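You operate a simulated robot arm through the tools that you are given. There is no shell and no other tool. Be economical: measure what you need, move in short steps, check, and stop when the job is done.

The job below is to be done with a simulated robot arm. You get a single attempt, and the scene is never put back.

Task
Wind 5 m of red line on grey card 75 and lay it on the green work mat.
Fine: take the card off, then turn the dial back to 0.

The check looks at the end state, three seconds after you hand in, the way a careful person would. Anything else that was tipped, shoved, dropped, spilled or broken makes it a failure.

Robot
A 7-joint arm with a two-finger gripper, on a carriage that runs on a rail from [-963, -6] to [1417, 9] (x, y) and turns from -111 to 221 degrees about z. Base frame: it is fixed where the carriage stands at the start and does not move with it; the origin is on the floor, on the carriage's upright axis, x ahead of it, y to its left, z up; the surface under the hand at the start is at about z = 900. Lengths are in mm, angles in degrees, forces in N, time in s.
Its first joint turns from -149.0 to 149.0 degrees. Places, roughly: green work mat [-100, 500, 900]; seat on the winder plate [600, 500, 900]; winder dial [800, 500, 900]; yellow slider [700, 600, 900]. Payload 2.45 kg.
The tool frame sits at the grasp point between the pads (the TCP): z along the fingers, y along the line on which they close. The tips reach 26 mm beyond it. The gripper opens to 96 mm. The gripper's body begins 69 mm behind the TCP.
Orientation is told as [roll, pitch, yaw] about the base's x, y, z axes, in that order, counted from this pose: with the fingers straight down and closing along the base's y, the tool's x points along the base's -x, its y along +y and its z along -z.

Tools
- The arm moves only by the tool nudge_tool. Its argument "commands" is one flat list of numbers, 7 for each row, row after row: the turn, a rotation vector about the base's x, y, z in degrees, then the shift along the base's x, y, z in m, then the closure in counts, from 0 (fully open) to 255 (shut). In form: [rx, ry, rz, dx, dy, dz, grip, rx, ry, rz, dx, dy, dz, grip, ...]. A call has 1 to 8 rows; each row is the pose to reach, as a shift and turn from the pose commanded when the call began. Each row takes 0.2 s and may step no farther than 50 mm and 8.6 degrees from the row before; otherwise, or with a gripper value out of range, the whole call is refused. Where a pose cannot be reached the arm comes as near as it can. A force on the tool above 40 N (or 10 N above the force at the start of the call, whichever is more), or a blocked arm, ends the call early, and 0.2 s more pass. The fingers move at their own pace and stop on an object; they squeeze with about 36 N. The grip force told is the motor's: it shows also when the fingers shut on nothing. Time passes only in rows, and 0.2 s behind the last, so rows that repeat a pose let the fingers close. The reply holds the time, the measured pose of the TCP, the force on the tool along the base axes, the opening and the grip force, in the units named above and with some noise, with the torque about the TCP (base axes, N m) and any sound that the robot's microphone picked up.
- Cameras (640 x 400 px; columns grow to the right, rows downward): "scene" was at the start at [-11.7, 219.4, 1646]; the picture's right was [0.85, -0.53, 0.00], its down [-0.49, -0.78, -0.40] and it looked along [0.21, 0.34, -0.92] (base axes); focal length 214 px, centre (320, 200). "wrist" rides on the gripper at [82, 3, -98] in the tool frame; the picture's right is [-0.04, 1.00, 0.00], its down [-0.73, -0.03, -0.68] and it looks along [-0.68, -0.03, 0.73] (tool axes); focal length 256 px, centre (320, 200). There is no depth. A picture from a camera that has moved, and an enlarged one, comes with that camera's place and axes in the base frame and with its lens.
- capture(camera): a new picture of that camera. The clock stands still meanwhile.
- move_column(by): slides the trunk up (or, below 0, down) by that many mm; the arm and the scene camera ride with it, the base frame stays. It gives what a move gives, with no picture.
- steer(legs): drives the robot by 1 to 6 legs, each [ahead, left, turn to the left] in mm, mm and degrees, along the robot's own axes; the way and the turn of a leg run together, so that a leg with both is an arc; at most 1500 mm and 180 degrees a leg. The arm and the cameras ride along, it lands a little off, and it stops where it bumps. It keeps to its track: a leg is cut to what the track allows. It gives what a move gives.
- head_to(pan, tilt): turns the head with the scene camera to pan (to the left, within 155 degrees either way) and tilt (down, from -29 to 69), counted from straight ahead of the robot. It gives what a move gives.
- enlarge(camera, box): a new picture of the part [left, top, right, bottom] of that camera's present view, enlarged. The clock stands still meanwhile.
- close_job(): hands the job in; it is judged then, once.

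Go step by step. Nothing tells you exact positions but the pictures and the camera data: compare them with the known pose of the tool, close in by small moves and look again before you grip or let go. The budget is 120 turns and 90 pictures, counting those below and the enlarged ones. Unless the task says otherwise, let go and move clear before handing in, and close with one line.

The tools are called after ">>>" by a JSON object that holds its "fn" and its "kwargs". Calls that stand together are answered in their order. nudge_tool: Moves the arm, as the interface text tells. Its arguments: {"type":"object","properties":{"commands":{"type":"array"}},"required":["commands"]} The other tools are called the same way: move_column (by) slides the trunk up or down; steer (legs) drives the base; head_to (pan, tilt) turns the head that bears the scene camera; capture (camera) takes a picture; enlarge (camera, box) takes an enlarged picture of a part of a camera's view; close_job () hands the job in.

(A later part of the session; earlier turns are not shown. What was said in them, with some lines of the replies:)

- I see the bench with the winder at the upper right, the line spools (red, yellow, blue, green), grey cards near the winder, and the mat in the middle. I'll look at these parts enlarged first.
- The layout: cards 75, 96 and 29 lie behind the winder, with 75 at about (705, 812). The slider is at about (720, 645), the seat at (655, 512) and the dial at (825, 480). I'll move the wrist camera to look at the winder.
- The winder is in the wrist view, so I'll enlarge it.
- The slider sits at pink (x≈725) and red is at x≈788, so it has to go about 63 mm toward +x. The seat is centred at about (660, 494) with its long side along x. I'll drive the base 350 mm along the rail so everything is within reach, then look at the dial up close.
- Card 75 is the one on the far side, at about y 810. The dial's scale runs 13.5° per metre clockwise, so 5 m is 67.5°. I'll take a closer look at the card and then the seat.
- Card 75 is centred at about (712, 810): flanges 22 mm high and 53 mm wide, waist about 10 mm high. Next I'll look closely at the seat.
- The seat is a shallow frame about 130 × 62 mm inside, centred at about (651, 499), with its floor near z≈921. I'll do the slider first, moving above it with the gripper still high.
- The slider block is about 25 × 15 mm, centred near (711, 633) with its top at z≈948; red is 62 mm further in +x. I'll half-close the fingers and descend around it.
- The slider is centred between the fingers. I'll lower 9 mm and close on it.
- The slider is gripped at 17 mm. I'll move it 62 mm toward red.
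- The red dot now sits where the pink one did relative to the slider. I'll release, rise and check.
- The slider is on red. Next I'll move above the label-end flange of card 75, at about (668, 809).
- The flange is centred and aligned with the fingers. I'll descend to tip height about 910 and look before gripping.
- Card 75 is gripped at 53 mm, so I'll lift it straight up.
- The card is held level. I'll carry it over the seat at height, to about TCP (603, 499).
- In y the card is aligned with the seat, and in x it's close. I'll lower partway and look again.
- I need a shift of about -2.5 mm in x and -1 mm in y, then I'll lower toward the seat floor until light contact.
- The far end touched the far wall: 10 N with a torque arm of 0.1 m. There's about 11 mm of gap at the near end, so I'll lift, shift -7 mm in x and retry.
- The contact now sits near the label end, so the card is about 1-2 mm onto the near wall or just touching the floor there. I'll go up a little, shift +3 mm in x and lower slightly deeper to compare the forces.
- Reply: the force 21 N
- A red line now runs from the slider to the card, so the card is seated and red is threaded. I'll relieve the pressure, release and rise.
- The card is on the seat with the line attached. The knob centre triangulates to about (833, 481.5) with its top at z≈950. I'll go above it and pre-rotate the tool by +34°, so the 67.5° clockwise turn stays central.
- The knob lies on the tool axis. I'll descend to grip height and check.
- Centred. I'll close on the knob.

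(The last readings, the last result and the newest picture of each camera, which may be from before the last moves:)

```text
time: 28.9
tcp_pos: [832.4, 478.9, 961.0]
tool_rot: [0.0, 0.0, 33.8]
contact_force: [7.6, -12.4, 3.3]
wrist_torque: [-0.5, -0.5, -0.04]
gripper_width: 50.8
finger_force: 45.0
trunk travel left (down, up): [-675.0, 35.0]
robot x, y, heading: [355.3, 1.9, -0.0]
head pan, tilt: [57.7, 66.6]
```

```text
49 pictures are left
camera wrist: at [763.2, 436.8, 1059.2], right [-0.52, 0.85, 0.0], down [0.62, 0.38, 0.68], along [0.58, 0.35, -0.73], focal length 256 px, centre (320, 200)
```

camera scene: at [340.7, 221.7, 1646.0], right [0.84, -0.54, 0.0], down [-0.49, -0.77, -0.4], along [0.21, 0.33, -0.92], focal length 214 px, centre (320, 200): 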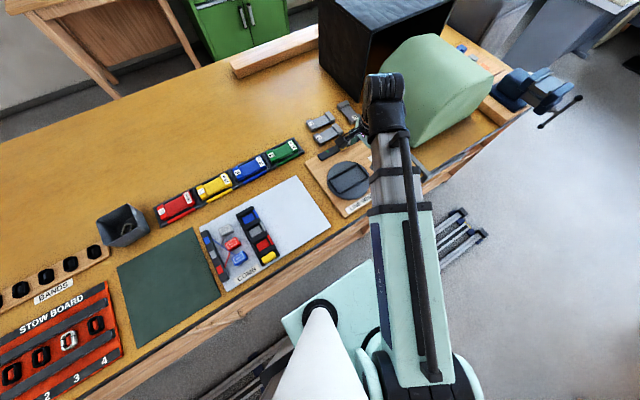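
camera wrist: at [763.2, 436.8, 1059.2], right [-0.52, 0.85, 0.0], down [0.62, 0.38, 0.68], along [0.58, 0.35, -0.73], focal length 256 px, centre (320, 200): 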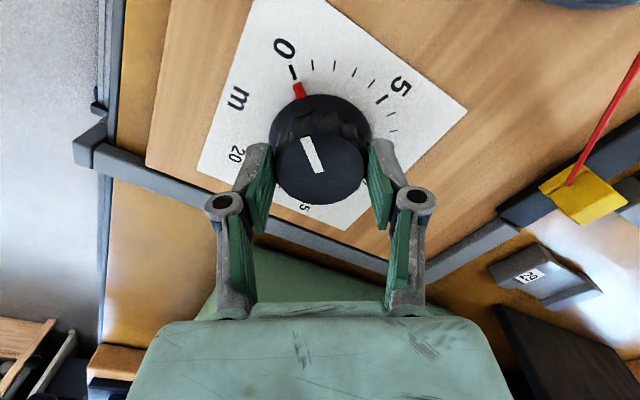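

The knob is gripped at 51 mm with a small lateral offset. I'll correct that and turn 33° clockwise as a test.

>>> {"fn": "nudge_tool", "kwargs": {"commands": [0, 0, 0, 0.001, -0.0016, 0, 170, 0, 0, -7, 0.001, -0.0016, 0, 170, 0, 0, -14, 0.001, -0.0016, 0, 170, 0, 0, -21, 0.001, -0.0016, 0, 170, 0, 0, -28, 0.001, -0.0016, 0, 170, 0, 0, -33.75, 0.001, -0.0016, 0, 170]}}

>>> {"fn": "capture", "kwargs": {"camera": "wrist"}}

```text
time: 30.3
tcp_pos: [832.1, 480.5, 960.8]
tool_rot: [0.1, 0.0, 0.1]
contact_force: [7.7, -4.1, 5.4]
wrist_torque: [-0.69, -0.05, -0.04]
gripper_width: 50.8
finger_force: 44.6
trunk travel left (down, up): [-675.0, 35.0]
robot x, y, heading: [352.3, 4.3, 0.1]
head pan, tilt: [57.7, 66.6]
```

```text
48 pictures are left
camera wrist: at [751.0, 483.7, 1059.3], right [0.04, 1.0, 0.0], down [0.73, -0.03, 0.68], along [0.68, -0.03, -0.73], focal length 256 px, centre (320, 200)
```

wrist: 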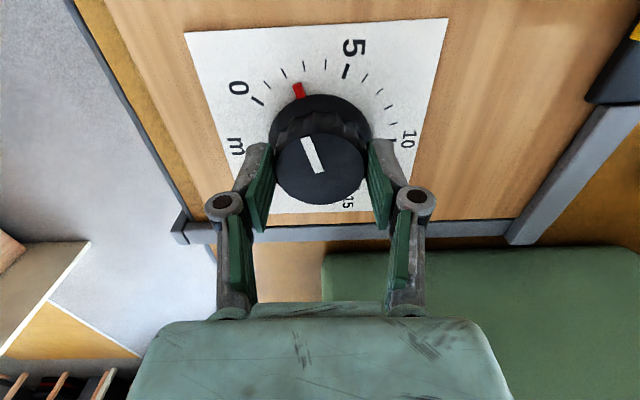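

The knob follows without slipping and reads about 2.5. I'll turn the second half.

>>> {"fn": "nudge_tool", "kwargs": {"commands": [0, 0, -7, 0, 0, 0, 170, 0, 0, -14, 0, 0, 0, 170, 0, 0, -21, 0, 0, 0, 170, 0, 0, -28, 0, 0, 0, 170, 0, 0, -33.75, 0, 0, 0, 170, 0, 0, -33.75, 0, 0, 0, 170]}}

>>> {"fn": "capture", "kwargs": {"camera": "wrist"}}

>>> {"fn": "enlarge", "kwargs": {"camera": "wrist", "box": [240, 50, 400, 150]}}

```text
time: 31.7
tcp_pos: [831.6, 480.3, 960.3]
tool_rot: [0.3, 0.0, -33.7]
contact_force: [12.9, 9.8, 15.7]
wrist_torque: [0.49, -0.51, 0.04]
gripper_width: 51.0
finger_force: 44.8
trunk travel left (down, up): [-675.0, 35.0]
robot x, y, heading: [352.8, 2.6, -0.1]
head pan, tilt: [57.7, 66.6]
```

```text
47 pictures are left
camera wrist: at [766.7, 529.5, 1059.2], right [0.59, 0.81, 0.0], down [0.59, -0.43, 0.68], along [0.55, -0.4, -0.73], focal length 256 px, centre (320, 200)
```

wrist: 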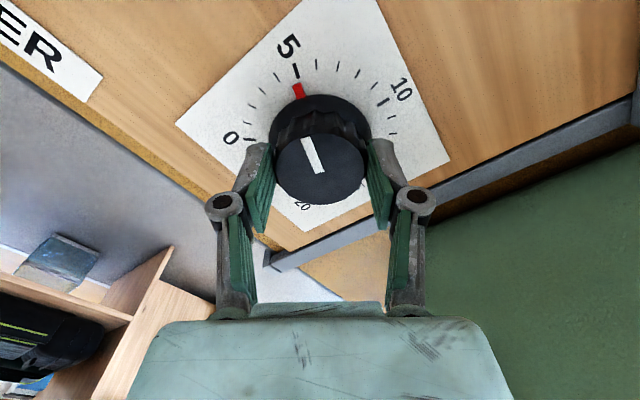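

```text
4.00 times, centred on (320, 100) of wrist
camera zoom: at [766.7, 529.5, 1059.2], right [0.59, 0.81, 0.0], down [0.59, -0.43, 0.68], along [0.55, -0.4, -0.73], focal length 1024 px, centre (320, 600)
```

zoom: 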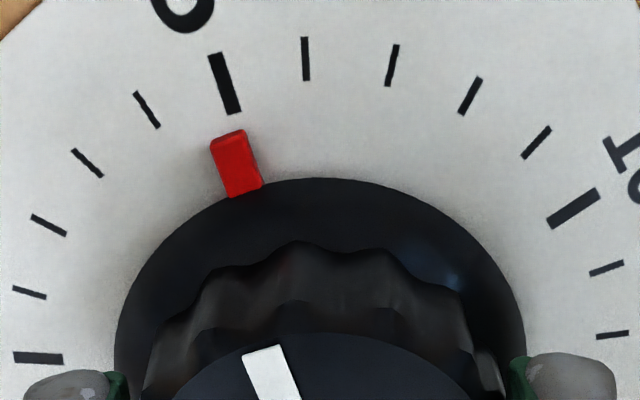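

The pointer reads 5. I'll release the knob straight up and check the dial and card.

>>> {"fn": "nudge_tool", "kwargs": {"commands": [0, 0, 0, 0.001, 0.0008, 0, 170, 0, 0, 0, 0.001, 0.0008, 0, 110, 0, 0, 0, 0.001, 0.0008, 0, 30, 0, 0, 0, 0.001, 0.0008, 0, 0, 0, 0, 0, 0.001, 0.0008, 0.03, 0, 0, 0, 0, 0.001, 0.0008, 0.07, 0]}}

>>> {"fn": "enlarge", "kwargs": {"camera": "wrist", "box": [240, 30, 400, 170]}}

>>> {"fn": "enlarge", "kwargs": {"camera": "scene", "box": [290, 110, 430, 220]}}

```text
time: 33.1
tcp_pos: [832.4, 480.0, 1031.4]
tool_rot: [0.0, 0.1, -33.6]
contact_force: [-1.5, -0.1, -0.3]
wrist_torque: [0.02, 0.02, 0.01]
gripper_width: 96.2
finger_force: 0.0
trunk travel left (down, up): [-675.0, 35.0]
robot x, y, heading: [350.3, 0.2, -0.0]
head pan, tilt: [57.7, 66.6]
```

```text
2.86 times, centred on (320, 100) of wrist
camera zoom: at [767.6, 528.9, 1129.3], right [0.59, 0.81, 0.0], down [0.59, -0.43, 0.68], along [0.55, -0.4, -0.73], focal length 731 px, centre (320, 486)
```

zoom: 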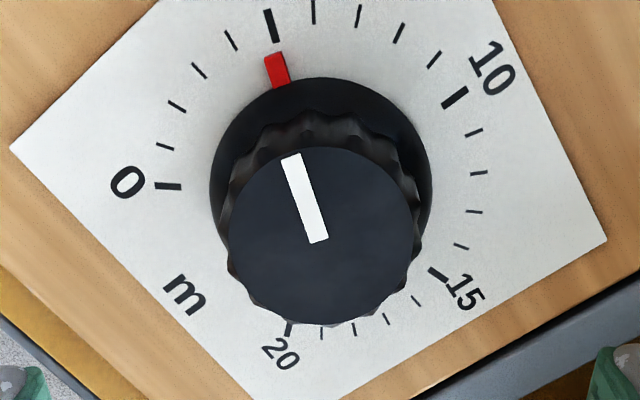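

```text
3.64 times, centred on (360, 165) of scene
camera zoom: at [340.7, 221.5, 1646.0], right [0.84, -0.54, 0.0], down [-0.49, -0.77, -0.4], along [0.21, 0.33, -0.92], focal length 780 px, centre (174, 327)
```

zoom: 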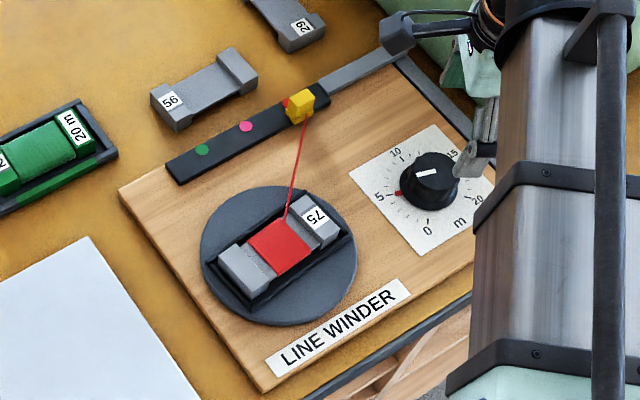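

Dial at 5, the card is wound red, and the plate has turned half round so the label is on the +x side. I'll go back to view the seat from above.

>>> {"fn": "nudge_tool", "kwargs": {"commands": [0, 0, 6, -0.045, 0.003, 0.02, 0, 0, 0, 12, -0.09, 0.006, 0.03, 0, 0, 0, 18, -0.135, 0.01, 0.03, 0, 0, 0, 24, -0.18, 0.013, 0.03, 0, 0, 0, 30, -0.225, 0.016, 0.03, 0, 0, 0, 33.7, -0.262, 0.019, 0.03, 0]}}

>>> {"fn": "capture", "kwargs": {"camera": "wrist"}}

>>> {"fn": "enlarge", "kwargs": {"camera": "wrist", "box": [210, 70, 430, 260]}}

```text
time: 34.5
tcp_pos: [570.7, 498.0, 1062.3]
tool_rot: [0.0, 0.0, 0.2]
contact_force: [-0.2, 0.5, -0.3]
wrist_torque: [0.01, -0.04, 0.02]
gripper_width: 96.0
finger_force: 0.0
trunk travel left (down, up): [-675.0, 35.0]
robot x, y, heading: [352.5, 2.1, 0.1]
head pan, tilt: [57.7, 66.6]
```

```text
43 pictures are left
camera wrist: at [489.3, 501.4, 1160.7], right [0.04, 1.0, 0.0], down [0.73, -0.03, 0.68], along [0.68, -0.03, -0.73], focal length 256 px, centre (320, 200)
```

wrist: 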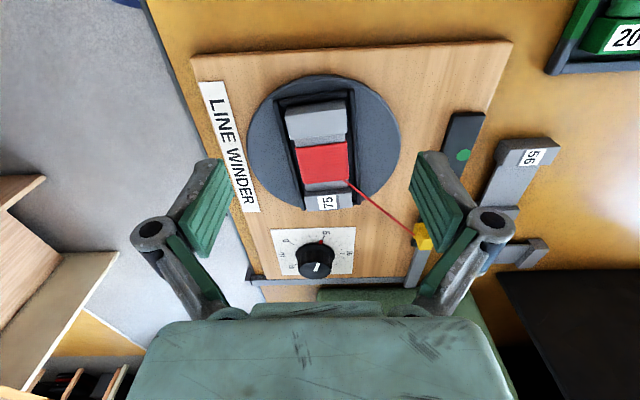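

```text
2.11 times, centred on (320, 165) of wrist
camera zoom: at [489.3, 501.4, 1160.7], right [0.04, 1.0, 0.0], down [0.73, -0.03, 0.68], along [0.68, -0.03, -0.73], focal length 539 px, centre (320, 274)
```

zoom: 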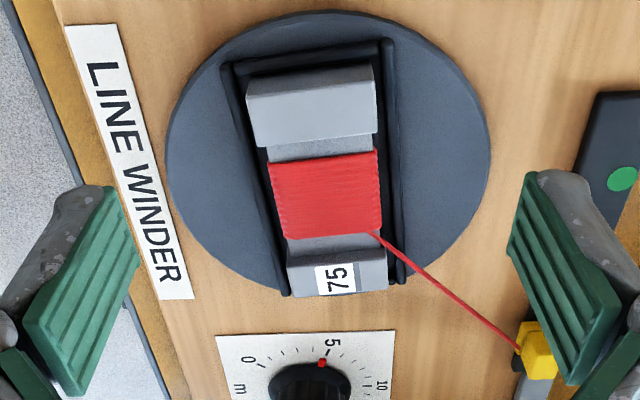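

The card is yawed about +4.7°, with the unlabelled flange centred near (595, 494.5). I'll hover over that flange.

>>> {"fn": "nudge_tool", "kwargs": {"commands": [0, 0, 2.5, 0.012, -0.002, -0.02, 74, 0, 0, 4.5, 0.0245, -0.0035, -0.04, 74, 0, 0, 4.5, 0.0245, -0.0035, -0.055, 74]}}

>>> {"fn": "capture", "kwargs": {"camera": "wrist"}}

>>> {"fn": "enlarge", "kwargs": {"camera": "wrist", "box": [220, 70, 420, 250]}}

```text
time: 35.3
tcp_pos: [596.2, 497.1, 1005.4]
tool_rot: [-0.1, -0.1, 4.6]
contact_force: [1.2, -0.8, 0.4]
wrist_torque: [-0.02, 0.02, -0.01]
gripper_width: 68.2
finger_force: 0.1
trunk travel left (down, up): [-675.0, 35.0]
robot x, y, heading: [352.6, 2.2, 0.1]
head pan, tilt: [57.7, 66.6]
```

```text
41 pictures are left
camera wrist: at [514.4, 493.5, 1104.9], right [-0.04, 1.0, 0.0], down [0.73, 0.03, 0.68], along [0.68, 0.03, -0.73], focal length 256 px, centre (320, 200)
```

wrist: 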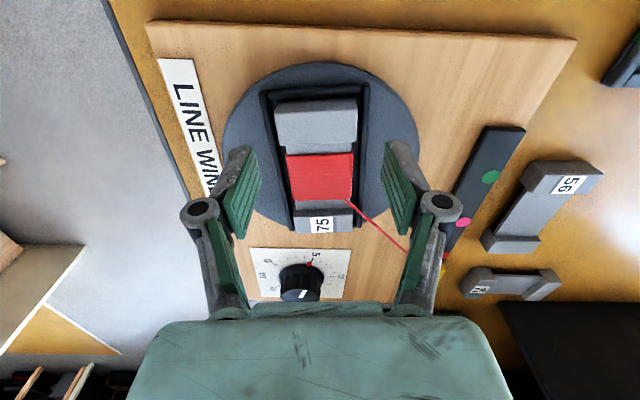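

```text
2.22 times, centred on (320, 160) of wrist
camera zoom: at [514.4, 493.5, 1104.9], right [-0.04, 1.0, 0.0], down [0.73, 0.03, 0.68], along [0.68, 0.03, -0.73], focal length 569 px, centre (320, 289)
```

zoom: 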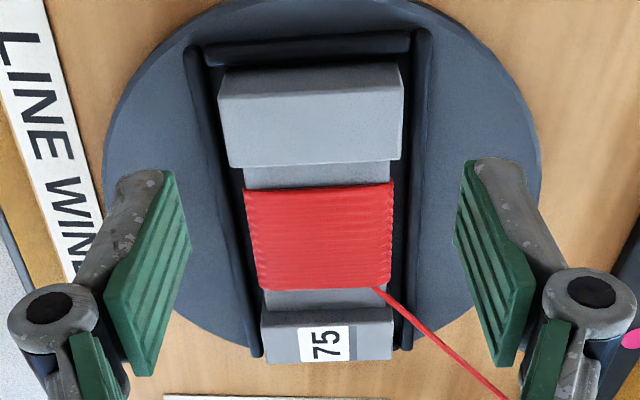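

Small corrections are needed: y -2.5 mm and +1° of yaw. I'll descend and grip.

>>> {"fn": "nudge_tool", "kwargs": {"commands": [0, 0, 1, -0.001, -0.0026, -0.015, 74, 0, 0, 1, -0.001, -0.0026, -0.032, 74, 0, 0, 1, -0.001, -0.0026, -0.043, 74]}}

>>> {"fn": "enlarge", "kwargs": {"camera": "wrist", "box": [220, 90, 420, 270]}}

```text
time: 36.1
tcp_pos: [595.2, 494.6, 962.1]
tool_rot: [0.0, 0.0, 5.6]
contact_force: [-1.1, 0.2, -0.4]
wrist_torque: [0.03, -0.01, 0.02]
gripper_width: 68.0
finger_force: 0.0
trunk travel left (down, up): [-675.0, 35.0]
robot x, y, heading: [352.6, 1.7, 0.1]
head pan, tilt: [57.7, 66.6]
```

```text
2.22 times, centred on (320, 180) of wrist
camera zoom: at [513.6, 489.9, 1060.7], right [-0.06, 1.0, 0.0], down [0.73, 0.04, 0.68], along [0.68, 0.04, -0.73], focal length 569 px, centre (320, 244)
```

zoom: 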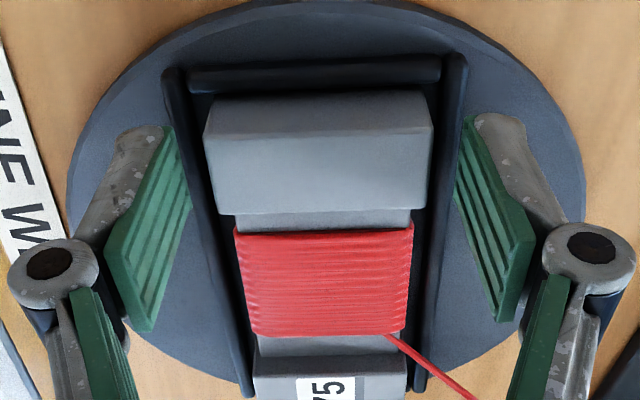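

Centred. I'll grip and lift.

>>> {"fn": "nudge_tool", "kwargs": {"commands": [0, 0, 0, 0, 0, 0, 120, 0, 0, 0, 0, 0, 0, 160, 0, 0, 0, 0, 0, 0, 160, 0, 0, 0, 0, 0, 0.01, 160, 0, 0, 0, 0, 0, 0.03, 160]}}

>>> {"fn": "capture", "kwargs": {"camera": "wrist"}}

```text
time: 37.3
tcp_pos: [594.7, 494.0, 993.6]
tool_rot: [0.0, 0.0, 5.6]
contact_force: [0.0, -0.4, 0.1]
wrist_torque: [-0.02, 0.06, 0.0]
gripper_width: 53.0
finger_force: 36.4
trunk travel left (down, up): [-675.0, 35.0]
robot x, y, heading: [351.5, 4.6, -0.1]
head pan, tilt: [57.7, 66.6]
```

```text
38 pictures are left
camera wrist: at [513.0, 489.9, 1091.9], right [-0.06, 1.0, 0.0], down [0.73, 0.04, 0.68], along [0.68, 0.04, -0.73], focal length 256 px, centre (320, 200)
```

wrist: 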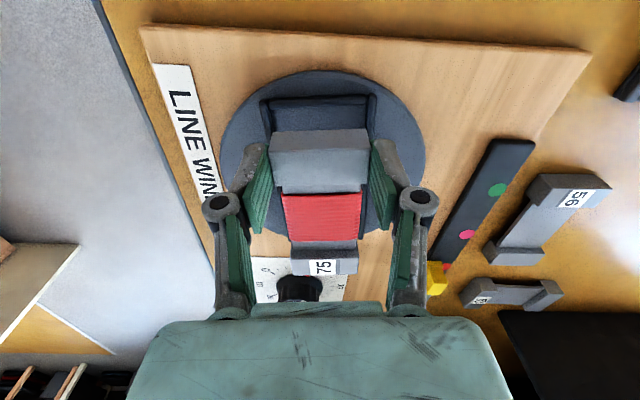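

The card is off the winder and the line has parted. I'll raise it, square the yaw, and drive the carriage so it hovers over the mat.

>>> {"fn": "nudge_tool", "kwargs": {"commands": [0, 0, -2, 0, 0, 0.03, 160, 0, 0, -5.6, 0, 0, 0.06, 160]}}

>>> {"fn": "steer", "kwargs": {"legs": [[-690, 0, 0]]}}

>>> {"fn": "capture", "kwargs": {"camera": "wrist"}}

>>> {"fn": "capture", "kwargs": {"camera": "scene"}}

```text
time: 37.9
tcp_pos: [594.8, 494.6, 1055.2]
tool_rot: [0.0, 0.0, -0.2]
contact_force: [0.0, 0.0, -1.0]
wrist_torque: [-0.02, 0.04, 0.0]
gripper_width: 52.6
finger_force: 36.5
trunk travel left (down, up): [-675.0, 35.0]
robot x, y, heading: [354.7, 2.2, -0.1]
head pan, tilt: [57.7, 66.6]
```

```text
time: 41.6
tcp_pos: [-81.4, 487.8, 1054.9]
tool_rot: [0.0, 0.0, -0.4]
contact_force: [-0.2, 0.1, -0.6]
wrist_torque: [0.01, 0.02, -0.01]
gripper_width: 53.2
finger_force: 36.0
trunk travel left (down, up): [-675.0, 35.0]
robot x, y, heading: [-325.6, -4.7, -0.6]
head pan, tilt: [57.7, 66.6]
```

```text
37 pictures are left
camera wrist: at [-163.4, 492.0, 1152.7], right [0.05, 1.0, 0.0], down [0.73, -0.04, 0.68], along [0.68, -0.03, -0.73], focal length 256 px, centre (320, 200)
```

wrist: 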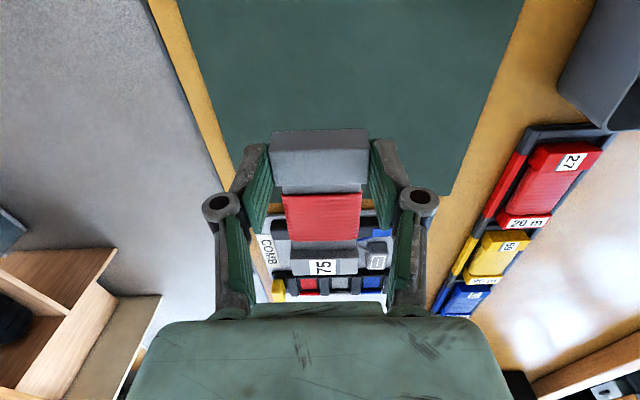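

```text
36 pictures are left
camera scene: at [-338.7, 217.5, 1646.0], right [0.84, -0.54, 0.0], down [-0.5, -0.77, -0.4], along [0.22, 0.33, -0.92], focal length 214 px, centre (320, 200)
```

scene: 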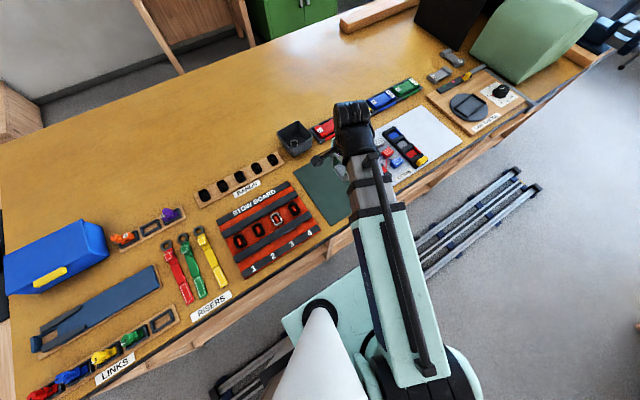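

The mat spans about x -190..68, y 371..656. I'll move to put the card's centre over its middle and lower it.

>>> {"fn": "nudge_tool", "kwargs": {"commands": [0, 0, 0.4, -0.023, 0.025, 0, 160, 0, 0, 0.4, -0.023, 0.025, -0.03, 160, 0, 0, 0.4, -0.023, 0.025, -0.06, 160, 0, 0, 0.4, -0.023, 0.025, -0.09, 160, 0, 0, 0.4, -0.023, 0.025, -0.105, 160]}}

>>> {"fn": "capture", "kwargs": {"camera": "wrist"}}

```text
time: 42.8
tcp_pos: [-103.5, 513.2, 947.2]
tool_rot: [0.1, 0.0, -0.2]
contact_force: [0.4, -0.6, -1.6]
wrist_torque: [0.01, 0.0, 0.0]
gripper_width: 53.1
finger_force: 35.9
trunk travel left (down, up): [-675.0, 35.0]
robot x, y, heading: [-327.4, -2.8, -0.6]
head pan, tilt: [57.7, 66.6]
```

```text
35 pictures are left
camera wrist: at [-185.3, 516.6, 1047.0], right [0.04, 1.0, 0.0], down [0.73, -0.03, 0.68], along [0.68, -0.03, -0.73], focal length 256 px, centre (320, 200)
```

wrist: 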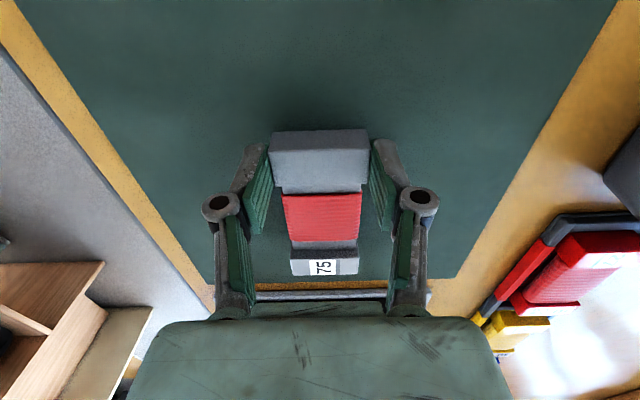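

>>> {"fn": "nudge_tool", "kwargs": {"commands": [0, 0, 0, 0, 0, -0.004, 160, 0, 0, 0, 0, 0, -0.007, 160, 0, 0, 0, 0, 0, -0.009, 160]}}

```text
time: 43.6
tcp_pos: [-105.1, 513.8, 940.4]
tool_rot: [0.0, -0.1, -0.2]
contact_force: [0.2, -0.1, -0.9]
wrist_torque: [0.01, 0.06, 0.02]
gripper_width: 53.2
finger_force: 35.9
trunk travel left (down, up): [-675.0, 35.0]
robot x, y, heading: [-326.3, -1.2, -0.4]
head pan, tilt: [57.7, 66.6]
```

>>> {"fn": "nudge_tool", "kwargs": {"commands": [0, 0, 0, 0, 0, -0.0015, 160, 0, 0, 0, 0, 0, -0.003, 160]}}

```text
time: 44.2
tcp_pos: [-105.7, 512.8, 939.0]
tool_rot: [0.2, 0.0, -0.1]
contact_force: [-0.9, 3.0, 24.4]
wrist_torque: [0.03, -0.03, -0.03]
gripper_width: 53.4
finger_force: 36.2
trunk travel left (down, up): [-675.0, 35.0]
robot x, y, heading: [-327.3, 2.1, -0.4]
head pan, tilt: [57.7, 66.6]
```

The card is on the mat, so I'll relieve the pressure, release and rise.

>>> {"fn": "nudge_tool", "kwargs": {"commands": [0, 0, 0, 0, 0, 0.0015, 160, 0, 0, 0, 0, 0, 0.0015, 110, 0, 0, 0, 0, 0, 0.0015, 74, 0, 0, 0, 0, 0, 0.04, 74, 0, 0, 0, 0, 0, 0.085, 74, 0, 0, 0, 0, 0, 0.115, 30]}}

>>> {"fn": "capture", "kwargs": {"camera": "wrist"}}

```text
time: 45.6
tcp_pos: [-106.4, 513.8, 1053.0]
tool_rot: [0.0, -0.1, -0.2]
contact_force: [0.0, -0.6, -0.1]
wrist_torque: [-0.03, -0.01, 0.0]
gripper_width: 84.6
finger_force: 0.1
trunk travel left (down, up): [-675.0, 35.0]
robot x, y, heading: [-324.8, -1.2, -0.3]
head pan, tilt: [57.7, 66.6]
```

```text
34 pictures are left
camera wrist: at [-187.1, 517.1, 1150.9], right [0.04, 1.0, 0.0], down [0.73, -0.03, 0.68], along [0.68, -0.03, -0.73], focal length 256 px, centre (320, 200)
```

wrist: 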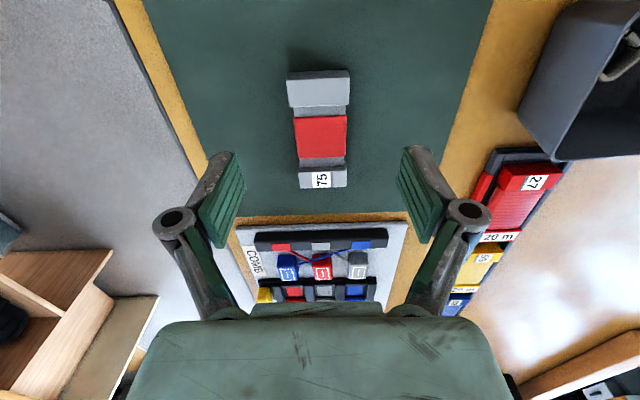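

The card lies well inside the mat. I'll drive back to turn the dial to 0.

>>> {"fn": "steer", "kwargs": {"legs": [[680, 0, 0]]}}

```text
time: 49.4
tcp_pos: [577.6, 517.1, 1052.3]
tool_rot: [0.0, 0.0, -0.5]
contact_force: [0.1, -0.3, 0.1]
wrist_torque: [0.0, 0.0, 0.04]
gripper_width: 84.6
finger_force: 0.0
trunk travel left (down, up): [-675.0, 35.0]
robot x, y, heading: [348.6, 5.3, -1.2]
head pan, tilt: [57.7, 66.6]
```

>>> {"fn": "nudge_tool", "kwargs": {"commands": [0, 0, -5.6, 0.0425, -0.006, 0, 0, 0, 0, -11.2, 0.085, -0.012, 0, 0, 0, 0, -16.8, 0.1275, -0.018, 0, 0, 0, 0, -22.4, 0.17, -0.024, 0, 0, 0, 0, -28, 0.2125, -0.03, -0.015, 0, 0, 0, -33.5, 0.255, -0.037, -0.035, 0]}}

>>> {"fn": "capture", "kwargs": {"camera": "wrist"}}

>>> {"fn": "enlarge", "kwargs": {"camera": "wrist", "box": [240, 50, 400, 190]}}

```text
time: 50.8
tcp_pos: [833.6, 477.6, 1015.5]
tool_rot: [0.0, 0.0, -34.1]
contact_force: [1.3, 0.3, 0.4]
wrist_torque: [0.01, 0.0, 0.02]
gripper_width: 96.0
finger_force: 0.2
trunk travel left (down, up): [-675.0, 35.0]
robot x, y, heading: [350.6, 0.3, -0.9]
head pan, tilt: [57.7, 66.6]
```

```text
33 pictures are left
camera wrist: at [768.5, 526.3, 1113.8], right [0.59, 0.8, 0.0], down [0.59, -0.44, 0.68], along [0.55, -0.4, -0.73], focal length 256 px, centre (320, 200)
```

wrist: 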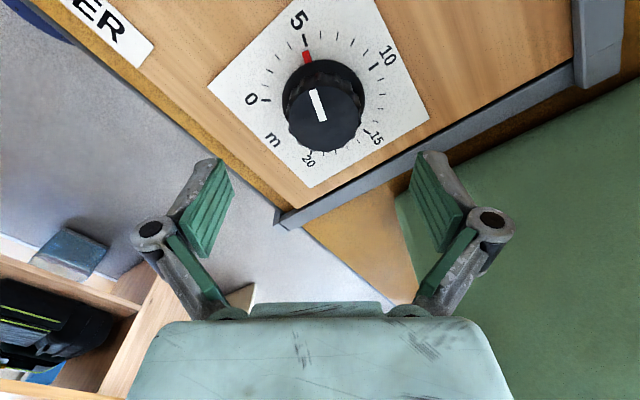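

```text
2.86 times, centred on (320, 120) of wrist
camera zoom: at [768.5, 526.3, 1113.8], right [0.59, 0.8, 0.0], down [0.59, -0.44, 0.68], along [0.55, -0.4, -0.73], focal length 731 px, centre (320, 429)
```

zoom: 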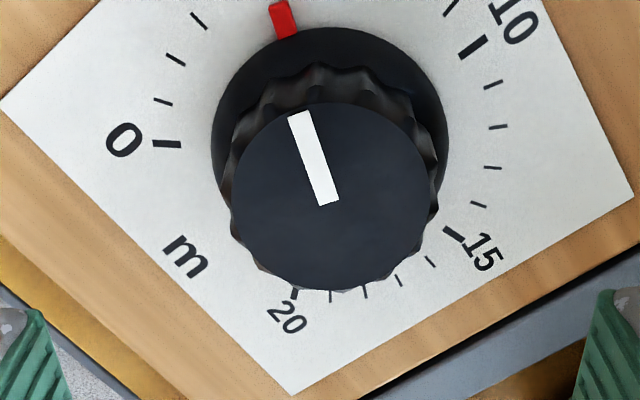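

I need a small correction of (-1, +2.8) mm, then I'll descend and grip the knob.

>>> {"fn": "nudge_tool", "kwargs": {"commands": [0, 0, 0, -0.001, 0.0028, -0.02, 0, 0, 0, 0, -0.001, 0.0028, -0.045, 0, 0, 0, 0, -0.001, 0.0028, -0.0545, 0, 0, 0, 0, -0.001, 0.0028, -0.0545, 80, 0, 0, 0, -0.001, 0.0028, -0.0545, 140, 0, 0, 0, -0.001, 0.0028, -0.0545, 170, 0, 0, 0, -0.001, 0.0028, -0.0545, 170]}}

>>> {"fn": "capture", "kwargs": {"camera": "wrist"}}

```text
time: 52.4
tcp_pos: [830.9, 482.4, 962.9]
tool_rot: [0.0, -0.1, -34.1]
contact_force: [2.2, 2.0, 2.1]
wrist_torque: [0.29, -0.33, 0.02]
gripper_width: 50.7
finger_force: 44.6
trunk travel left (down, up): [-675.0, 35.0]
robot x, y, heading: [350.0, 3.6, -1.0]
head pan, tilt: [57.7, 66.6]
```

```text
31 pictures are left
camera wrist: at [766.3, 530.7, 1060.8], right [0.59, 0.81, 0.0], down [0.59, -0.44, 0.68], along [0.55, -0.4, -0.73], focal length 256 px, centre (320, 200)
```

wrist: 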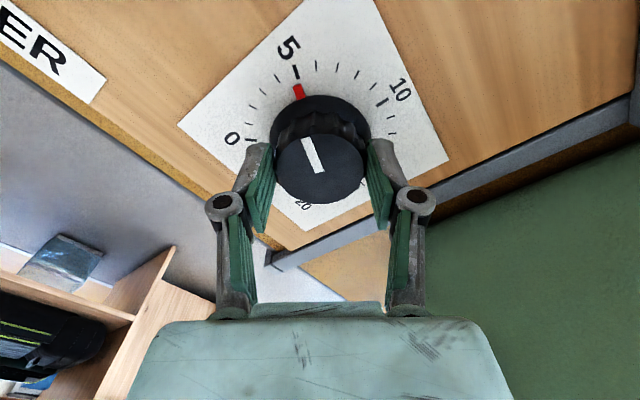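

The grip is good with low side forces. I'll turn 67.5° anticlockwise back to 0.

>>> {"fn": "nudge_tool", "kwargs": {"commands": [0, 0, 8.43, 0, 0, 0, 170, 0, 0, 16.87, 0, 0, 0, 170, 0, 0, 25.31, 0, 0, 0, 170, 0, 0, 33.75, 0, 0, 0, 170, 0, 0, 42.18, 0, 0, 0, 170, 0, 0, 50.62, 0, 0, 0, 170, 0, 0, 59.06, 0, 0, 0, 170, 0, 0, 67.5, 0, 0, 0, 170]}}

>>> {"fn": "capture", "kwargs": {"camera": "wrist"}}

>>> {"fn": "enlarge", "kwargs": {"camera": "wrist", "box": [240, 50, 400, 150]}}

```text
time: 54.2
tcp_pos: [832.4, 478.7, 962.2]
tool_rot: [-0.1, 0.1, 33.4]
contact_force: [-4.0, -27.1, -7.7]
wrist_torque: [-0.32, -0.82, -0.07]
gripper_width: 50.6
finger_force: 44.9
trunk travel left (down, up): [-675.0, 35.0]
robot x, y, heading: [352.0, 2.1, -1.2]
head pan, tilt: [57.7, 66.6]
```

```text
30 pictures are left
camera wrist: at [762.3, 436.8, 1061.0], right [-0.52, 0.86, 0.0], down [0.63, 0.38, 0.68], along [0.58, 0.35, -0.74], focal length 256 px, centre (320, 200)
```

wrist: 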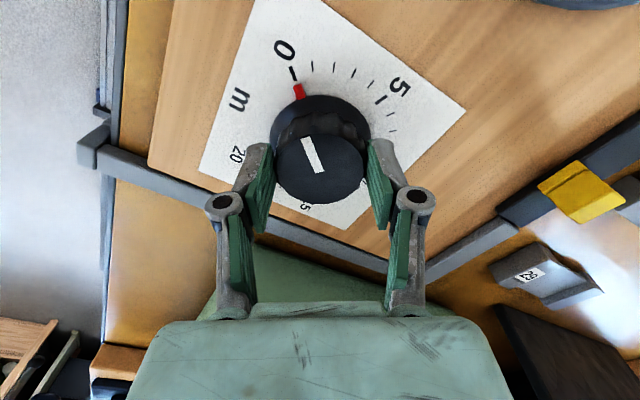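

```text
4.00 times, centred on (320, 100) of wrist
camera zoom: at [762.3, 436.8, 1061.0], right [-0.52, 0.86, 0.0], down [0.63, 0.38, 0.68], along [0.58, 0.35, -0.74], focal length 1024 px, centre (320, 600)
```

zoom: 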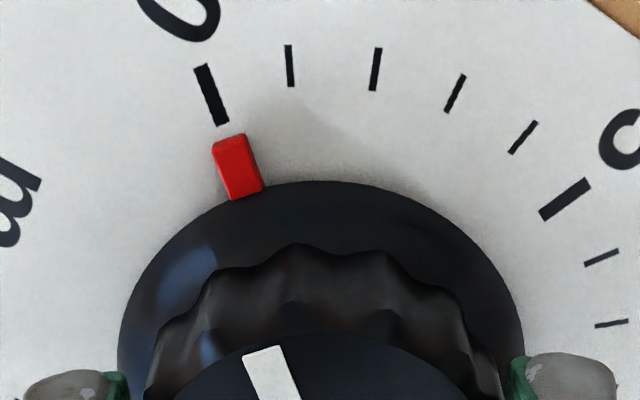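

The pointer is at or very near 0. I'll relieve the side force, release and rise, then compare against the dial's starting picture.

>>> {"fn": "nudge_tool", "kwargs": {"commands": [0, 0, 0, 0, -0.0025, 0, 170, 0, 0, 0, 0, -0.0025, 0, 110, 0, 0, 0, 0, -0.0025, 0, 30, 0, 0, 0, 0, -0.0025, 0, 0, 0, 0, 0, 0, -0.0025, 0.03, 0, 0, 0, 0, -0.002, 0.001, 0.055, 0]}}

>>> {"fn": "enlarge", "kwargs": {"camera": "wrist", "box": [240, 20, 400, 180]}}

```text
time: 55.6
tcp_pos: [829.0, 482.6, 1019.0]
tool_rot: [0.0, 0.0, 33.4]
contact_force: [0.2, 0.9, 0.0]
wrist_torque: [0.04, 0.01, 0.02]
gripper_width: 96.1
finger_force: 0.0
trunk travel left (down, up): [-675.0, 35.0]
robot x, y, heading: [354.6, 1.1, -1.0]
head pan, tilt: [57.7, 66.6]
```

```text
2.50 times, centred on (320, 100) of wrist
camera zoom: at [759.3, 441.0, 1117.3], right [-0.52, 0.86, 0.0], down [0.63, 0.38, 0.68], along [0.58, 0.35, -0.73], focal length 640 px, centre (320, 450)
```

zoom: 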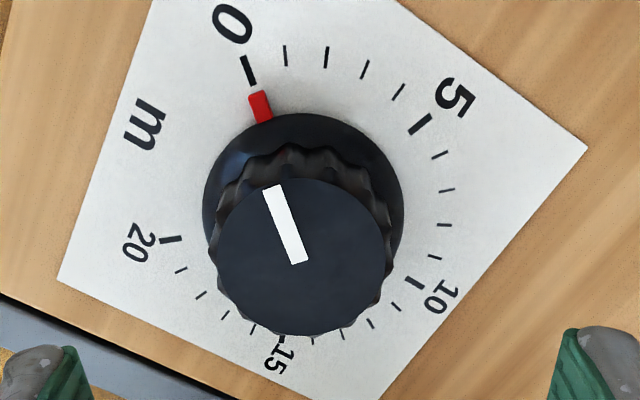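

>>> {"fn": "nudge_tool", "kwargs": {"commands": [0, 0, -7, -0.035, 0, 0.02, 0, 0, 0, -14, -0.07, 0, 0.04, 0, 0, 0, -21, -0.105, 0, 0.06, 0, 0, 0, -28, -0.14, 0, 0.083, 0, 0, 0, -33.4, -0.168, -0.001, 0.083, 0]}}

>>> {"fn": "enlarge", "kwargs": {"camera": "wrist", "box": [270, 150, 380, 235]}}

>>> {"fn": "capture", "kwargs": {"camera": "scene"}}

```text
time: 56.8
tcp_pos: [659.6, 481.4, 1101.9]
tool_rot: [0.0, 0.0, -0.1]
contact_force: [-0.3, 0.1, 0.5]
wrist_torque: [-0.03, -0.02, -0.02]
gripper_width: 95.7
finger_force: 0.1
trunk travel left (down, up): [-675.0, 35.0]
robot x, y, heading: [353.8, 1.8, -0.9]
head pan, tilt: [57.7, 66.6]
```

```text
4.71 times, centred on (325, 192) of wrist
camera zoom: at [578.8, 485.3, 1199.6], right [0.04, 1.0, 0.0], down [0.73, -0.03, 0.68], along [0.68, -0.03, -0.73], focal length 1205 px, centre (296, 235)
```

zoom: 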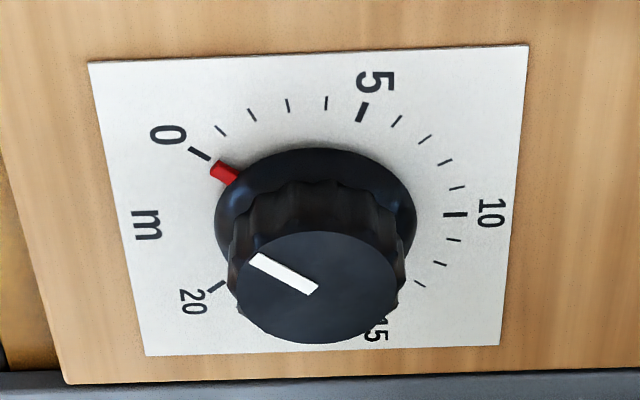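

```text
26 pictures are left
camera scene: at [343.0, 221.7, 1646.0], right [0.84, -0.55, 0.0], down [-0.5, -0.77, -0.4], along [0.22, 0.33, -0.92], focal length 214 px, centre (320, 200)
```

scene: 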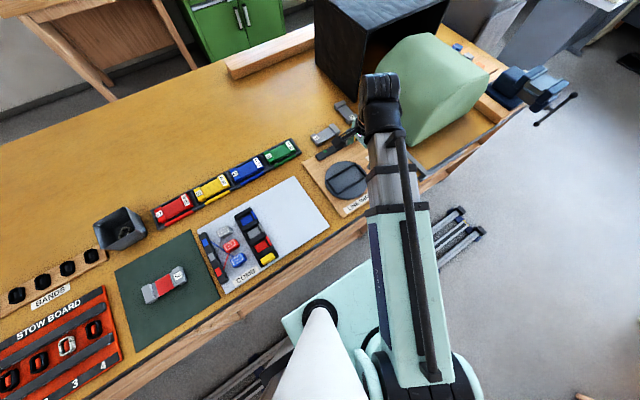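

The dial pointer matches its starting picture at 0. Card 75, wound red, lies on the green mat, and the arm is clear, so I'm handing in.

>>> {"fn": "close_job", "kwargs": {}}

```text
The job is handed in.
```

I wound 5 m of red line onto grey card 75, took the card off and laid it on the green mat, then turned the dial back to 0 and handed in the job.
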